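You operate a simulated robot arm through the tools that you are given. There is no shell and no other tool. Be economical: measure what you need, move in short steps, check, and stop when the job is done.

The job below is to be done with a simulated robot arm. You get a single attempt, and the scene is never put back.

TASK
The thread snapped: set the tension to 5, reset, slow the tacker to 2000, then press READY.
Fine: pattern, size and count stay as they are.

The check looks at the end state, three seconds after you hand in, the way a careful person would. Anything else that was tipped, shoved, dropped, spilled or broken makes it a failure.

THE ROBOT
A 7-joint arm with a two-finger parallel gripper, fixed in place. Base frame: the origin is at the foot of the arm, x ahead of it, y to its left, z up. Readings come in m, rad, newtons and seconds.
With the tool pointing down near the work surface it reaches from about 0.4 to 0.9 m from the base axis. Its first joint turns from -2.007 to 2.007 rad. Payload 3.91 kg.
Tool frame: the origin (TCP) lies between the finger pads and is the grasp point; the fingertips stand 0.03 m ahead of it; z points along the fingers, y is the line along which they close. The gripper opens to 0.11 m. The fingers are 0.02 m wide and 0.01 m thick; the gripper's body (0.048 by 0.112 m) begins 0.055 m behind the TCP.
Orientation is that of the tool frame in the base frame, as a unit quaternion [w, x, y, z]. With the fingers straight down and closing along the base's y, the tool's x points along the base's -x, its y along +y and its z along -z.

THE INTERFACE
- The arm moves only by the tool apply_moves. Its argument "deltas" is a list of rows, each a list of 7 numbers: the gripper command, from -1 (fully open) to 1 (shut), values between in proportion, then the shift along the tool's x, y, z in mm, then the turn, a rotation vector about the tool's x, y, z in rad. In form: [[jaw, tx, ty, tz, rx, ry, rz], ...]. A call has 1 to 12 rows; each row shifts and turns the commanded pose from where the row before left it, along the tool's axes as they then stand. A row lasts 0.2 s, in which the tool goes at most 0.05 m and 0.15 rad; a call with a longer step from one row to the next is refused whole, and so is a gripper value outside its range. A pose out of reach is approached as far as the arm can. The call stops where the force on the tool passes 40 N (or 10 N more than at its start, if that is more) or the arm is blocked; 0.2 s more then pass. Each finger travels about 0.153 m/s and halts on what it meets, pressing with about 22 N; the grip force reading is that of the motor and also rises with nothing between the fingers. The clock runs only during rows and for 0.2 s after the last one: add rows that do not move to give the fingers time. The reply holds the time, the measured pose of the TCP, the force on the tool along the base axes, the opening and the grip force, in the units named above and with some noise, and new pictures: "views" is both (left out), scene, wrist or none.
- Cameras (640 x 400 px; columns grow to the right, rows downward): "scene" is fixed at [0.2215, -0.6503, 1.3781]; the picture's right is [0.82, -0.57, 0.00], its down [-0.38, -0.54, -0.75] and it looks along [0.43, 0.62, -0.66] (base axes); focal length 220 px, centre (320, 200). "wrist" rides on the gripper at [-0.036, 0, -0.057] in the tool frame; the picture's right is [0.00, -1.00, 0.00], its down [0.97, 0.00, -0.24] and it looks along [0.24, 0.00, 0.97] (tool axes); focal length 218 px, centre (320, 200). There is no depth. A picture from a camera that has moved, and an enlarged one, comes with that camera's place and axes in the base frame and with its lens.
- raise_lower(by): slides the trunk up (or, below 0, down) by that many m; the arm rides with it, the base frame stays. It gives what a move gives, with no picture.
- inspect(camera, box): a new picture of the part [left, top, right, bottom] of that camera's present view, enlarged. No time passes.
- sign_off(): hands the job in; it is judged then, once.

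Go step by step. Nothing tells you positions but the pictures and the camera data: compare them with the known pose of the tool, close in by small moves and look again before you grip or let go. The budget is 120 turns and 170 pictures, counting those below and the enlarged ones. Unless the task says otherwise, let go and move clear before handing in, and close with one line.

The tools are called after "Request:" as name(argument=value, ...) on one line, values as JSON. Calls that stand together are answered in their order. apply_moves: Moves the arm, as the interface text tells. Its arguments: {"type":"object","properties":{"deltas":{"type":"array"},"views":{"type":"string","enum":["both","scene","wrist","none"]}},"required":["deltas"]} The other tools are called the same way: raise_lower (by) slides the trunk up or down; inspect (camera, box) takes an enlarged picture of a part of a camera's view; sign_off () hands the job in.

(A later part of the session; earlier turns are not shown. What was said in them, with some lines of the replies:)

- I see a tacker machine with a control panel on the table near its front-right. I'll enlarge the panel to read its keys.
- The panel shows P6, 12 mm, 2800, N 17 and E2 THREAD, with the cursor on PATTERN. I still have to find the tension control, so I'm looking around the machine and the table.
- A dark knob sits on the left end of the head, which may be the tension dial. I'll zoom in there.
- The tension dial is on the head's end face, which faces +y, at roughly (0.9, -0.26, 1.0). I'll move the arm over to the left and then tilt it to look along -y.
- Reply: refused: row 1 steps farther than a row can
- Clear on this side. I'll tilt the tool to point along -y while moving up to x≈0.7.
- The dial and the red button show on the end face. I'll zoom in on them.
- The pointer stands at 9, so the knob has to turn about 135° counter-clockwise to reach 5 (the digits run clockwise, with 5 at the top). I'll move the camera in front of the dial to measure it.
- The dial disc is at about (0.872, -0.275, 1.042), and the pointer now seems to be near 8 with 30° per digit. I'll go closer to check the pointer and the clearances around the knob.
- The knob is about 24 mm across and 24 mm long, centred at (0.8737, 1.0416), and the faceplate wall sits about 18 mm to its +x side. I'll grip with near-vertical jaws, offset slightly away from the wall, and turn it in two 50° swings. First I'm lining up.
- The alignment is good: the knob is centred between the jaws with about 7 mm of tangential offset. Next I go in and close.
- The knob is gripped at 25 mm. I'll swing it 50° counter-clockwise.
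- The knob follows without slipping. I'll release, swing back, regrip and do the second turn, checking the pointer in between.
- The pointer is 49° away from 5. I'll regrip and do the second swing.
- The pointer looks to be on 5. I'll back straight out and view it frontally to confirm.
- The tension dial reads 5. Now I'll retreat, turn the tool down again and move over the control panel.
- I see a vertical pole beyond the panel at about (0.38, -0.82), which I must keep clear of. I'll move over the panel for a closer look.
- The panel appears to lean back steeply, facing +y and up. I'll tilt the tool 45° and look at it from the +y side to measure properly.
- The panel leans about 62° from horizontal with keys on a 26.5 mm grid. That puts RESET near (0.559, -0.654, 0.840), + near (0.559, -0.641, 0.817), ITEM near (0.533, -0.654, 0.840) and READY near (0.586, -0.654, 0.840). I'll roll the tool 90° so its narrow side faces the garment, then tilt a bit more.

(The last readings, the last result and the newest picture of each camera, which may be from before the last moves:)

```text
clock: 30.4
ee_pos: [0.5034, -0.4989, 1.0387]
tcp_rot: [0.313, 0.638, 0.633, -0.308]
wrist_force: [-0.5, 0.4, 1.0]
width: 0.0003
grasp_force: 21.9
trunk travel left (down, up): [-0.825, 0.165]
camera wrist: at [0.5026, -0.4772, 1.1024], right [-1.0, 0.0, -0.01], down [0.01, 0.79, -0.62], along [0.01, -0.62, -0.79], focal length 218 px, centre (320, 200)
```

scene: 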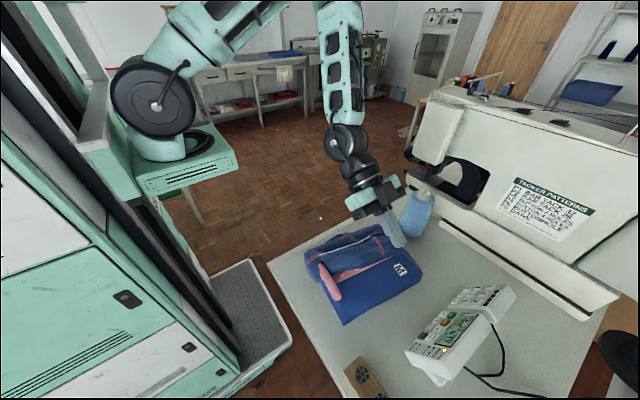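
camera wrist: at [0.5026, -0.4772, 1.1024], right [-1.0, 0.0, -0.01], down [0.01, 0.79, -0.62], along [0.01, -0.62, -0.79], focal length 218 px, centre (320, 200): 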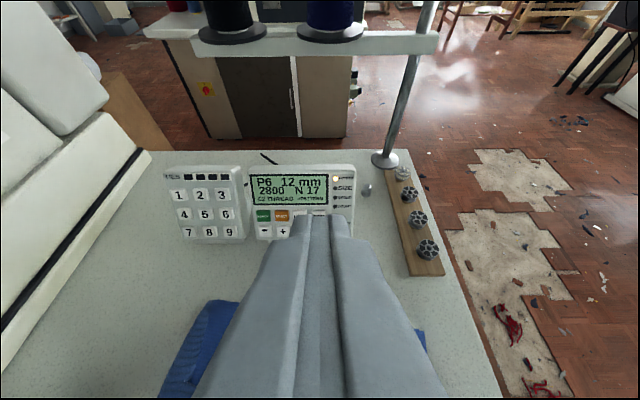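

Tool attitude is good. Next I move to a point about 3 cm in front of RESET.

Request:
apply_moves(deltas=[[1, 12.8, 11.1, 36.9, 0, 0, 0], [1, 12.8, 11.1, 36.9, 0, 0, 0], [1, 12.8, 11.1, 36.9, 0, 0, 0], [1, 12.8, 11.1, 36.9, 0, 0, 0], [1, 12.8, 11.1, 36.9, 0, 0, 0], [1, 0, 0, 0, 0, 0, 0]])

Request:
inspect(camera="wrist", box=[240, 100, 400, 220])

Request:
inspect(camera="scene", box=[360, 240, 520, 390])

```text
clock: 31.8
ee_pos: [0.5573, -0.6049, 0.8736]
tcp_rot: [0.312, 0.637, 0.634, -0.307]
wrist_force: [0.4, 0.1, 0.0]
width: 0.0
grasp_force: 21.8
trunk travel left (down, up): [-0.825, 0.165]
camera wrist: at [0.5573, -0.5832, 0.9366], right [-1.0, 0.0, -0.01], down [0.01, 0.79, -0.62], along [0.01, -0.62, -0.79], focal length 218 px, centre (320, 200)
```

scene: 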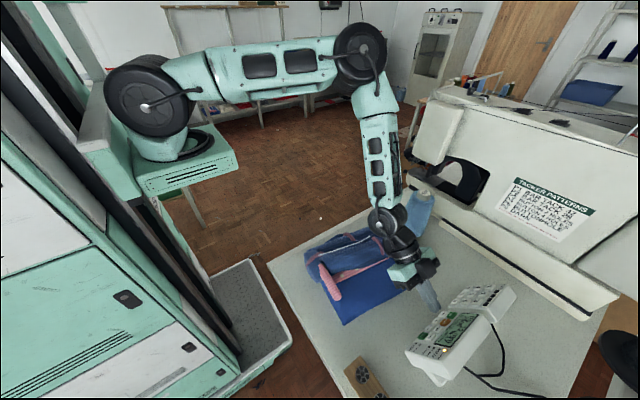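
wrist: 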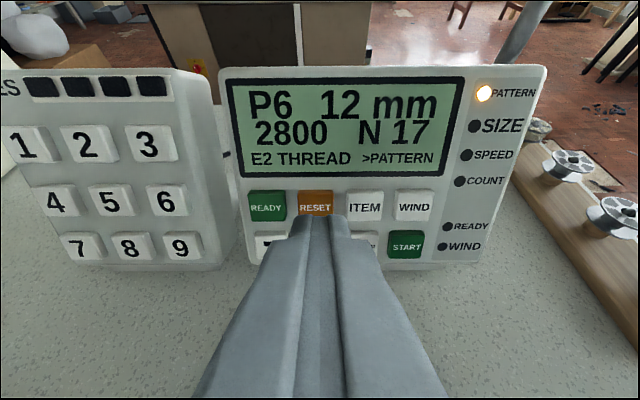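

```text
3.33 times, centred on (320, 160) of wrist
camera zoom: at [0.5573, -0.5832, 0.9366], right [-1.0, 0.0, -0.01], down [0.01, 0.79, -0.62], along [0.01, -0.62, -0.79], focal length 728 px, centre (320, 333)
```

zoom: 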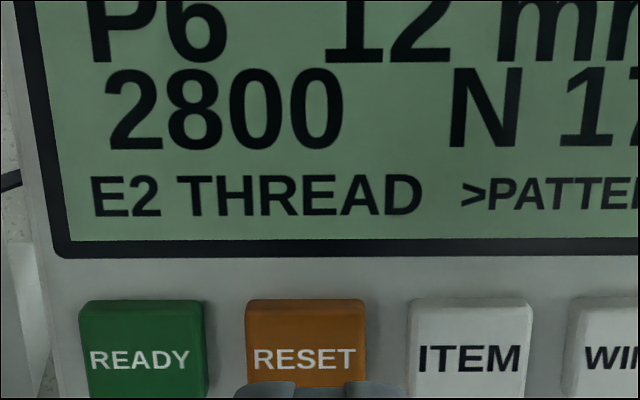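

```text
2.67 times, centred on (440, 315) of scene
camera zoom: at [0.2215, -0.6503, 1.3781], right [0.82, -0.57, 0.0], down [-0.38, -0.54, -0.75], along [0.43, 0.62, -0.66], focal length 588 px, centre (0, -107)
```

zoom: 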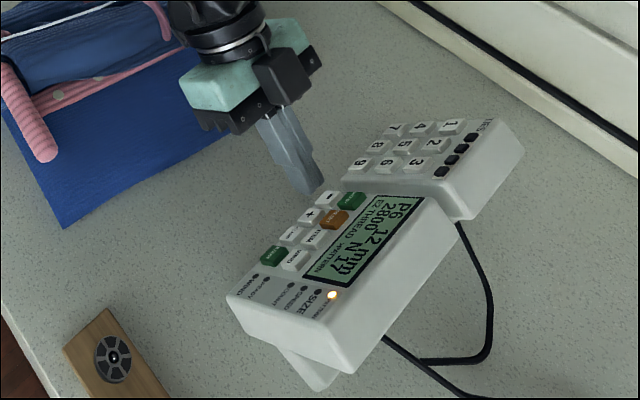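

RESET is about 2.5 mm off-centre. I'll correct that and approach.

Request:
apply_moves(deltas=[[1, 0, 2.7, 11, 0, 0, 0], [1, 0, 0, 9, 0, 0, 0], [1, 0, 0, 2, 0, 0, 0]], views="wrist")

Request:
inspect(camera="wrist", box=[240, 140, 400, 240])

```text
clock: 32.6
ee_pos: [0.563, -0.6221, 0.862]
tcp_rot: [0.312, 0.637, 0.634, -0.307]
wrist_force: [-0.4, 0.2, -0.6]
width: 0.0
grasp_force: 22.2
trunk travel left (down, up): [-0.825, 0.165]
camera wrist: at [0.5619, -0.6, 0.9244], right [-1.0, 0.0, -0.01], down [0.01, 0.79, -0.62], along [0.01, -0.62, -0.79], focal length 218 px, centre (320, 200)
```

wrist: 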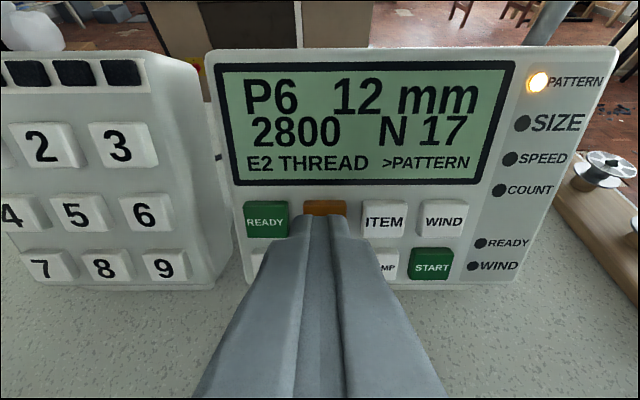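

```text
4.00 times, centred on (320, 190) of wrist
camera zoom: at [0.5619, -0.6, 0.9244], right [-1.0, 0.0, -0.01], down [0.01, 0.79, -0.62], along [0.01, -0.62, -0.79], focal length 873 px, centre (320, 240)
```

zoom: 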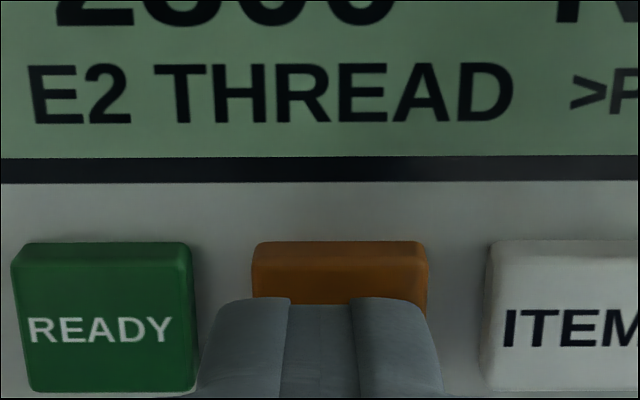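

Request:
apply_moves(deltas=[[1, 0, -2, 2, 0, 0, 0], [1, 0, 0, 2, 0, 0, 0], [1, 0, 0, 0, 0, 0, 0]], views="wrist")

Request:
inspect(camera="wrist", box=[240, 140, 400, 240])

```text
clock: 33.4
ee_pos: [0.5597, -0.6256, 0.8579]
tcp_rot: [0.312, 0.638, 0.634, -0.307]
wrist_force: [0.1, 0.0, 0.6]
width: 0.0001
grasp_force: 21.8
trunk travel left (down, up): [-0.825, 0.165]
camera wrist: at [0.5598, -0.603, 0.9219], right [-1.0, 0.0, -0.01], down [0.01, 0.79, -0.62], along [0.01, -0.62, -0.79], focal length 218 px, centre (320, 200)
```

wrist: 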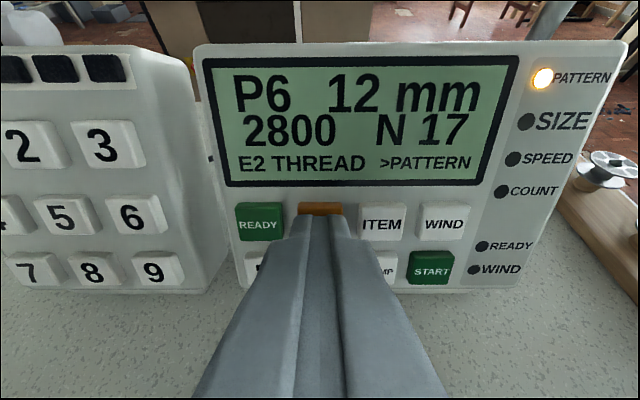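

```text
4.00 times, centred on (320, 190) of wrist
camera zoom: at [0.5598, -0.603, 0.9219], right [-1.0, 0.0, -0.01], down [0.01, 0.79, -0.62], along [0.01, -0.62, -0.79], focal length 873 px, centre (320, 240)
```

zoom: 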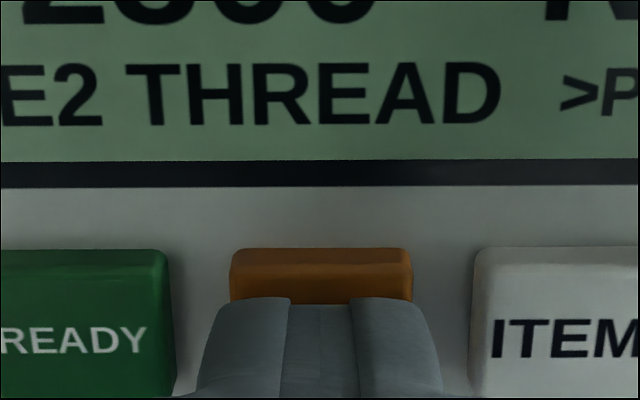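

The finger is centred on RESET. I'll press in 1–2 mm steps while watching the force.

Request:
apply_moves(deltas=[[1, 0, 0, 1.5, 0, 0, 0], [1, 0, 0, 1.5, 0, 0, 0]], views="wrist")

```text
clock: 34.0
ee_pos: [0.5608, -0.6288, 0.8577]
tcp_rot: [0.311, 0.638, 0.635, -0.306]
wrist_force: [-0.6, 1.4, 0.5]
width: 0.0
grasp_force: 22.0
trunk travel left (down, up): [-0.825, 0.165]
camera wrist: at [0.5602, -0.6053, 0.9202], right [-1.0, 0.0, -0.01], down [0.01, 0.79, -0.62], along [0.01, -0.62, -0.79], focal length 218 px, centre (320, 200)
```

wrist: 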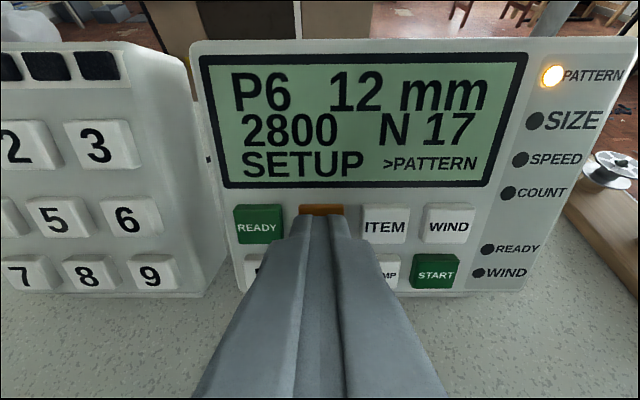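

RESET worked: the display shows SETUP. Next I press ITEM to step toward SPEED.

Request:
apply_moves(deltas=[[1, 0, 0, -10, 0, 0, 0], [1, 0, -26.5, 0, 0, 0, 0], [1, 0, 0, 0, 0, 0, 0]], views="wrist")

Request:
inspect(camera="wrist", box=[240, 140, 400, 240])

```text
clock: 34.8
ee_pos: [0.535, -0.6216, 0.8618]
tcp_rot: [0.312, 0.638, 0.633, -0.308]
wrist_force: [0.6, -0.2, -0.4]
width: 0.0
grasp_force: 22.3
trunk travel left (down, up): [-0.825, 0.165]
camera wrist: at [0.5339, -0.5983, 0.9249], right [-1.0, 0.0, -0.01], down [0.01, 0.79, -0.62], along [0.01, -0.62, -0.79], focal length 218 px, centre (320, 200)
```

wrist: 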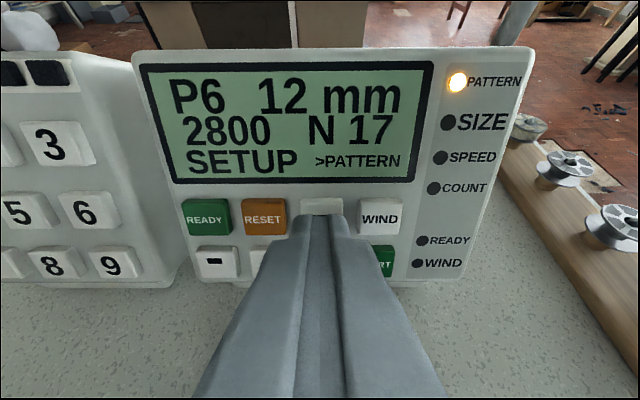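

```text
4.00 times, centred on (320, 190) of wrist
camera zoom: at [0.5339, -0.5983, 0.9249], right [-1.0, 0.0, -0.01], down [0.01, 0.79, -0.62], along [0.01, -0.62, -0.79], focal length 873 px, centre (320, 240)
```

zoom: 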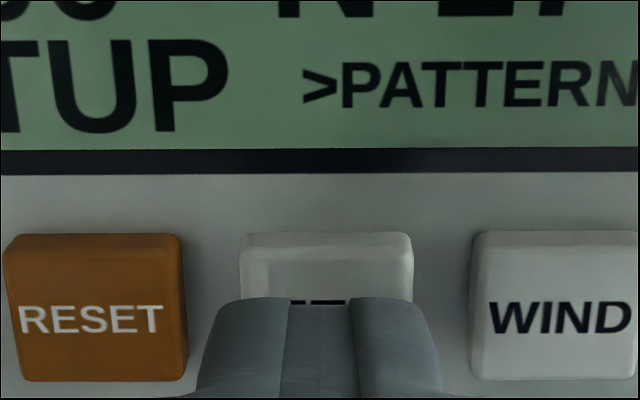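

It's well centred on ITEM, so I press once and release.

Request:
apply_moves(deltas=[[1, 0, 0, 7, 0, 0, 0], [1, 0, 0, 1.5, 0, 0, 0], [1, 0, 0, 1.5, 0, 0, 0], [1, 0, 0, 0, 0, 0, 0], [1, 0, 0, -10, 0, 0, 0], [1, 0, 0, 0, 0, 0, 0]], views="wrist")

```text
clock: 36.2
ee_pos: [0.5337, -0.6199, 0.8638]
tcp_rot: [0.312, 0.637, 0.634, -0.307]
wrist_force: [0.1, 0.2, 0.0]
width: 0.0
grasp_force: 21.6
trunk travel left (down, up): [-0.825, 0.165]
camera wrist: at [0.5337, -0.5978, 0.9262], right [-1.0, 0.0, -0.01], down [0.01, 0.79, -0.62], along [0.01, -0.62, -0.79], focal length 218 px, centre (320, 200)
```

wrist: 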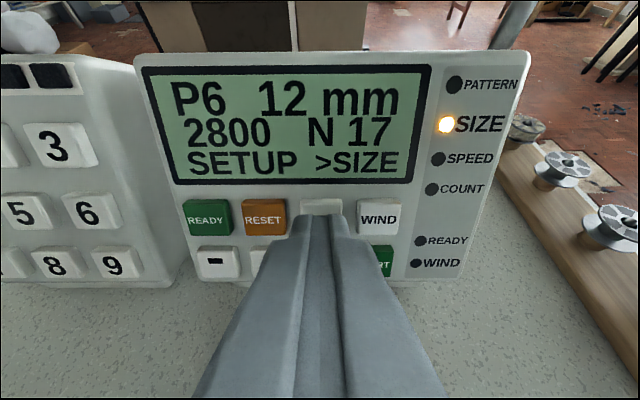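

One press moved the cursor to SIZE. I'll press again for SPEED.

Request:
apply_moves(deltas=[[1, 0, 0, 7, 0, 0, 0], [1, 0, 0, 1.5, 0, 0, 0], [1, 0, 0, 1.5, 0, 0, 0], [1, 0, 0, 0, 0, 0, 0], [1, 0, 0, -10, 0, 0, 0], [1, 0, 0, 0, 0, 0, 0]], views="wrist")

```text
clock: 37.6
ee_pos: [0.5339, -0.6204, 0.8632]
tcp_rot: [0.312, 0.637, 0.635, -0.306]
wrist_force: [0.3, -0.8, -0.4]
width: 0.0002
grasp_force: 22.1
trunk travel left (down, up): [-0.825, 0.165]
camera wrist: at [0.5339, -0.5971, 0.926], right [-1.0, 0.0, -0.01], down [0.01, 0.79, -0.62], along [0.01, -0.62, -0.79], focal length 218 px, centre (320, 200)
```

wrist: 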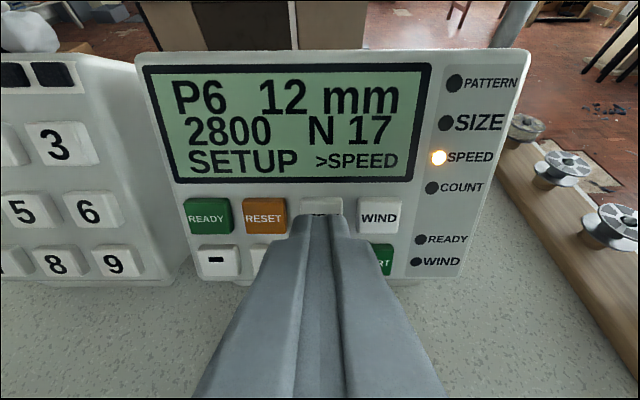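

SPEED is selected. Now I move to the "−" key, below READY.

Request:
apply_moves(deltas=[[1, 0, 0, -12, 0, 0, 0], [1, 0, 27, 0, 0, 0, 0], [1, 26.2, 26, 0, 0, 0, 0], [1, 0, 0, 8, 0, 0, 0], [1, 0, 0, 0, 0, 0, 0]])

Request:
inspect(camera="wrist", box=[240, 140, 400, 240])

Request:
inspect(camera="scene", box=[360, 240, 520, 390])

```text
clock: 38.8
ee_pos: [0.5883, -0.6005, 0.8463]
tcp_rot: [0.312, 0.638, 0.634, -0.307]
wrist_force: [0.0, 0.6, -0.6]
width: 0.0
grasp_force: 22.0
trunk travel left (down, up): [-0.825, 0.165]
camera wrist: at [0.5877, -0.5788, 0.9096], right [-1.0, 0.0, -0.01], down [0.01, 0.79, -0.62], along [0.01, -0.62, -0.79], focal length 218 px, centre (320, 200)
```

scene: 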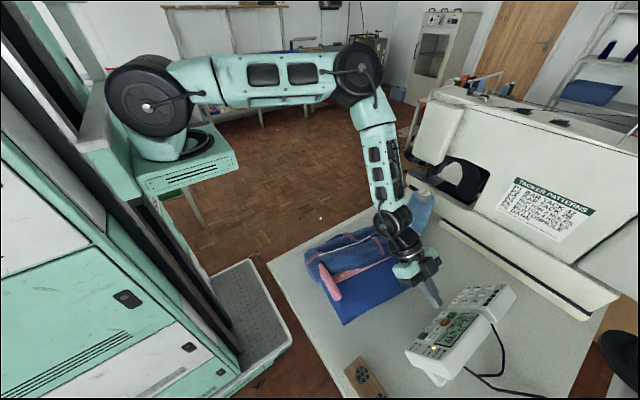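
wrist: 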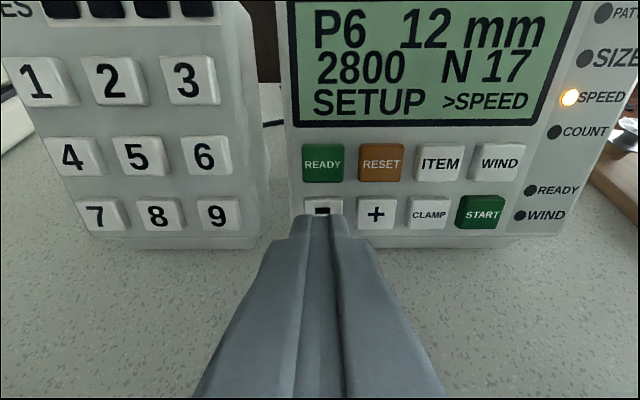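

```text
4.00 times, centred on (320, 190) of wrist
camera zoom: at [0.5877, -0.5788, 0.9096], right [-1.0, 0.0, -0.01], down [0.01, 0.79, -0.62], along [0.01, -0.62, -0.79], focal length 873 px, centre (320, 240)
```

zoom: 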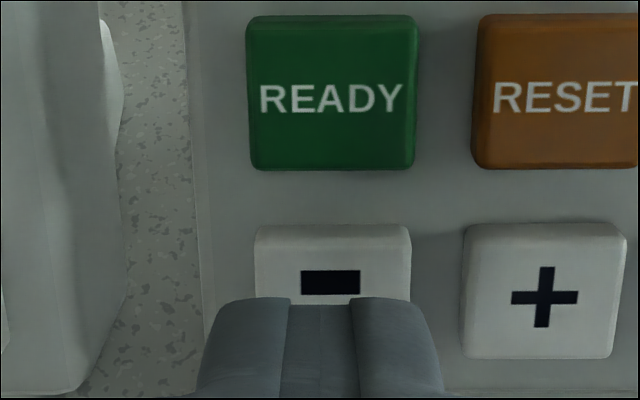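

```text
2.67 times, centred on (440, 315) of scene
camera zoom: at [0.2215, -0.6503, 1.3781], right [0.82, -0.57, 0.0], down [-0.38, -0.54, -0.75], along [0.43, 0.62, -0.66], focal length 588 px, centre (0, -107)
```

zoom: 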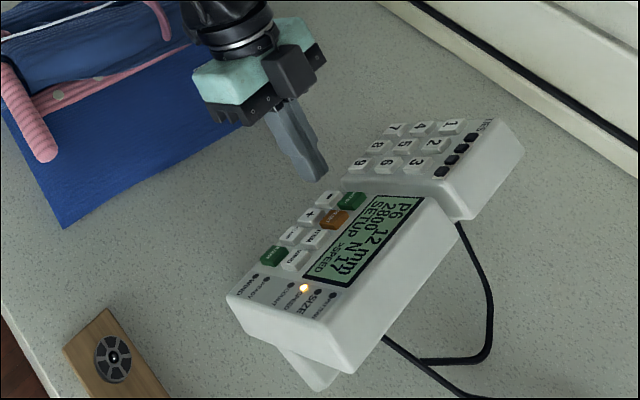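

It's aligned with "−", so I press once and release.

Request:
apply_moves(deltas=[[1, 0, 0, 8, 0, 0, 0], [1, 0, 0, 6.6, 0, 0, 0], [1, 0, 0, 2, 0, 0, 0], [1, 0, 0, 2, 0, 0, 0], [1, 0, 0, 0, 0, 0, 0], [1, 0, 0, -10, 0, 0, 0], [1, 0, 0, 0, 0, 0, 0]])

```text
clock: 40.4
ee_pos: [0.5879, -0.608, 0.8409]
tcp_rot: [0.312, 0.638, 0.634, -0.307]
wrist_force: [0.2, 0.1, 0.4]
width: 0.0
grasp_force: 22.0
trunk travel left (down, up): [-0.825, 0.165]
camera wrist: at [0.5877, -0.5849, 0.9036], right [-1.0, 0.0, -0.01], down [0.01, 0.79, -0.62], along [0.01, -0.62, -0.79], focal length 218 px, centre (320, 200)
```

scene: 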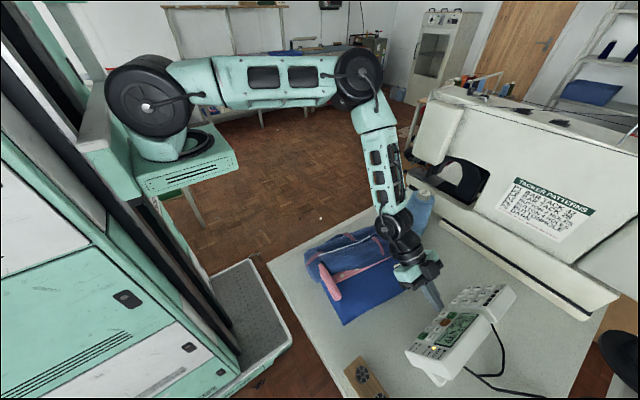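
wrist: 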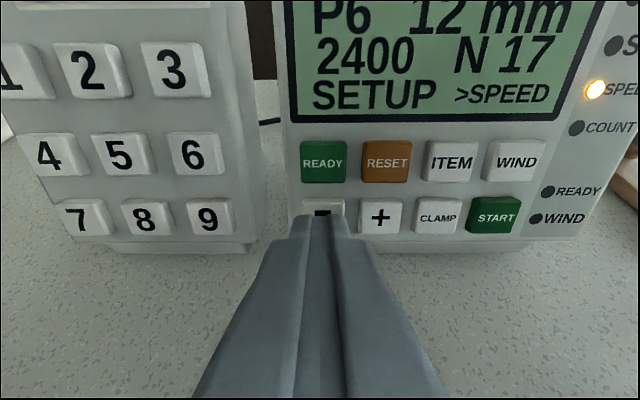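

The display now shows 2400, so the step is probably 400. I'll press once more, briefly, and check.

Request:
apply_moves(deltas=[[1, 0, 0, 7, 0, 0, 0], [1, 0, 0, 3, 0, 0, 0], [1, 0, 0, -10, 0, 0, 0], [1, 0, 0, 0, 0, 0, 0]], views="wrist")

```text
clock: 41.4
ee_pos: [0.5888, -0.6068, 0.8414]
tcp_rot: [0.311, 0.638, 0.634, -0.308]
wrist_force: [0.1, -0.2, 0.7]
width: 0.0
grasp_force: 21.7
trunk travel left (down, up): [-0.825, 0.165]
camera wrist: at [0.5877, -0.5846, 0.9033], right [-1.0, 0.0, -0.01], down [0.01, 0.79, -0.62], along [0.01, -0.62, -0.79], focal length 218 px, centre (320, 200)
```

wrist: 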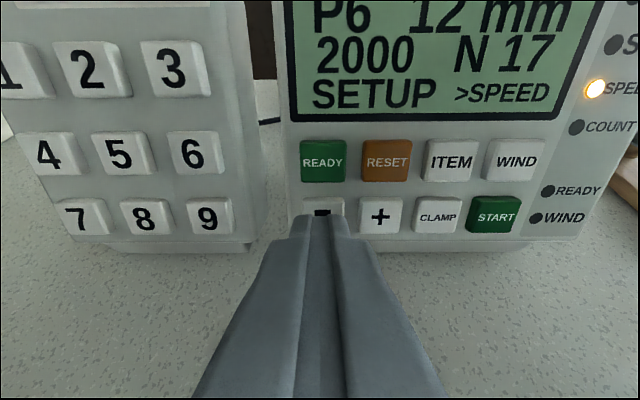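

Speed is 2000. Now I move to READY, check the alignment, then press.

Request:
apply_moves(deltas=[[1, 0, 0, -12, 0, 0, 0], [1, -26.2, 0, 0, 0, 0, 0], [1, 0, 0, 7.4, 0, 0, 0], [1, 0, 0, 0, 0, 0, 0]], views="wrist")

Request:
inspect(camera="wrist", box=[240, 140, 400, 240])

```text
clock: 42.4
ee_pos: [0.5884, -0.6195, 0.8655]
tcp_rot: [0.312, 0.638, 0.633, -0.307]
wrist_force: [0.7, 0.7, -0.5]
width: 0.0001
grasp_force: 21.2
trunk travel left (down, up): [-0.825, 0.165]
camera wrist: at [0.5873, -0.5971, 0.9278], right [-1.0, 0.0, -0.01], down [0.01, 0.79, -0.62], along [0.01, -0.62, -0.79], focal length 218 px, centre (320, 200)
```

wrist: 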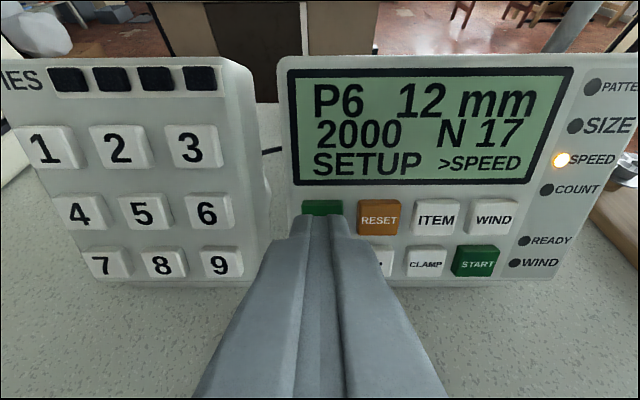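

```text
4.00 times, centred on (320, 190) of wrist
camera zoom: at [0.5873, -0.5971, 0.9278], right [-1.0, 0.0, -0.01], down [0.01, 0.79, -0.62], along [0.01, -0.62, -0.79], focal length 873 px, centre (320, 240)
```

zoom: 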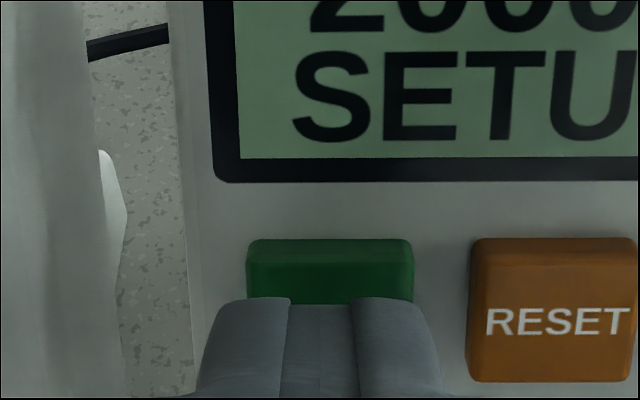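

Aligned with READY, so I press it and retreat.

Request:
apply_moves(deltas=[[1, 0, 0, 7, 0, 0, 0], [1, 0, 0, 3, 0, 0, 0], [1, 0, 0, -12, 0, 0, 0], [1, 0, 0, 0, 0, 0, 0]], views="wrist")

```text
clock: 43.4
ee_pos: [0.5879, -0.617, 0.8649]
tcp_rot: [0.312, 0.637, 0.634, -0.307]
wrist_force: [0.4, 0.7, 0.1]
width: 0.0
grasp_force: 21.7
trunk travel left (down, up): [-0.825, 0.165]
camera wrist: at [0.5867, -0.595, 0.9284], right [-1.0, 0.0, -0.01], down [0.01, 0.79, -0.62], along [0.01, -0.62, -0.79], focal length 218 px, centre (320, 200)
```

wrist: 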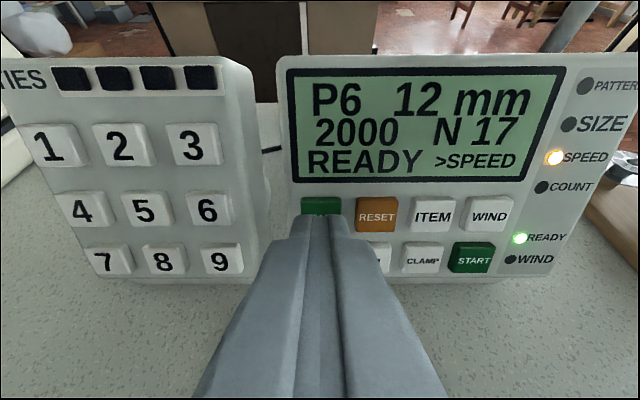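

The display shows READY with the green LED lit, P6, 12 mm, 2000 and N 17. I'll back away and take a last look.

Request:
apply_moves(deltas=[[1, -12.8, 0, -37, 0, 0, 0], [1, -12.8, 0, -37, 0, 0, 0], [1, -12.8, 0, -37, 0, 0, 0], [1, -12.8, 0, -37, 0, 0, 0], [1, -12.8, 0, -37, 0, 0, 0], [1, 0, 0, 0, 0, 0, 0]])

Request:
inspect(camera="scene", box=[395, 275, 525, 390])

```text
clock: 44.8
ee_pos: [0.5851, -0.5124, 1.029]
tcp_rot: [0.312, 0.638, 0.634, -0.307]
wrist_force: [0.1, 0.6, -0.1]
width: 0.0002
grasp_force: 22.0
trunk travel left (down, up): [-0.825, 0.165]
camera wrist: at [0.5847, -0.4904, 1.0912], right [-1.0, 0.0, -0.01], down [0.01, 0.79, -0.62], along [0.01, -0.62, -0.79], focal length 218 px, centre (320, 200)
```

scene: 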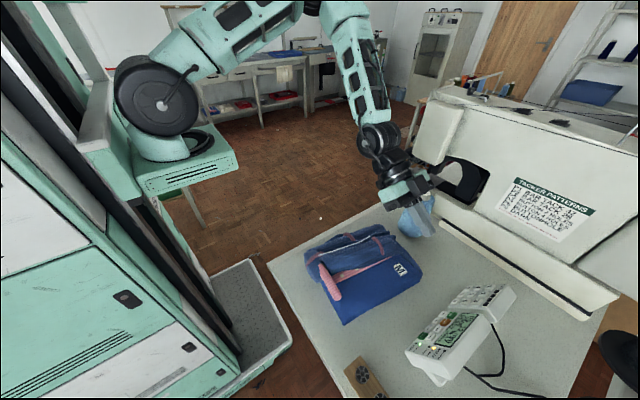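
wrist: 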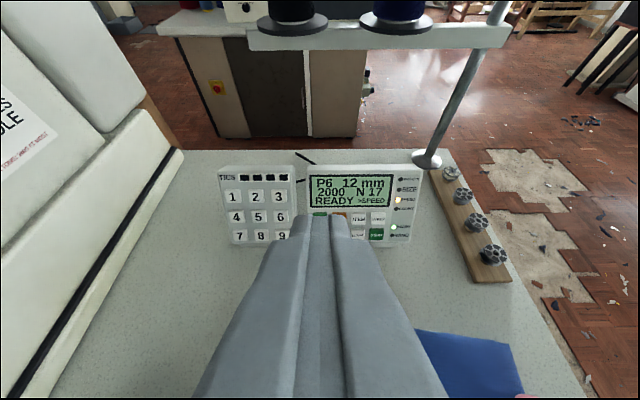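

```text
3.48 times, centred on (460, 332) of scene
camera zoom: at [0.2215, -0.6503, 1.3781], right [0.82, -0.57, 0.0], down [-0.38, -0.54, -0.75], along [0.43, 0.62, -0.66], focal length 767 px, centre (-167, -261)
```

zoom: 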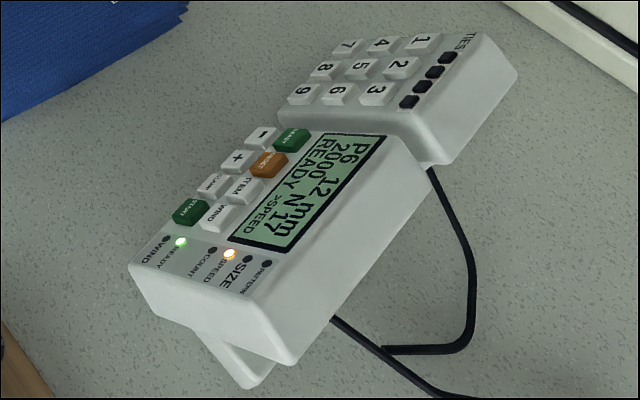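

The panel hasn't moved, all the settings are right and the arm is clear, so I'm handing in.

Request:
sign_off()

```text
The job is handed in.
```

The tension dial is at 5, the thread error is reset, the speed is 2000, and READY is lit; pattern P6, size 12 mm and count 17 are unchanged.
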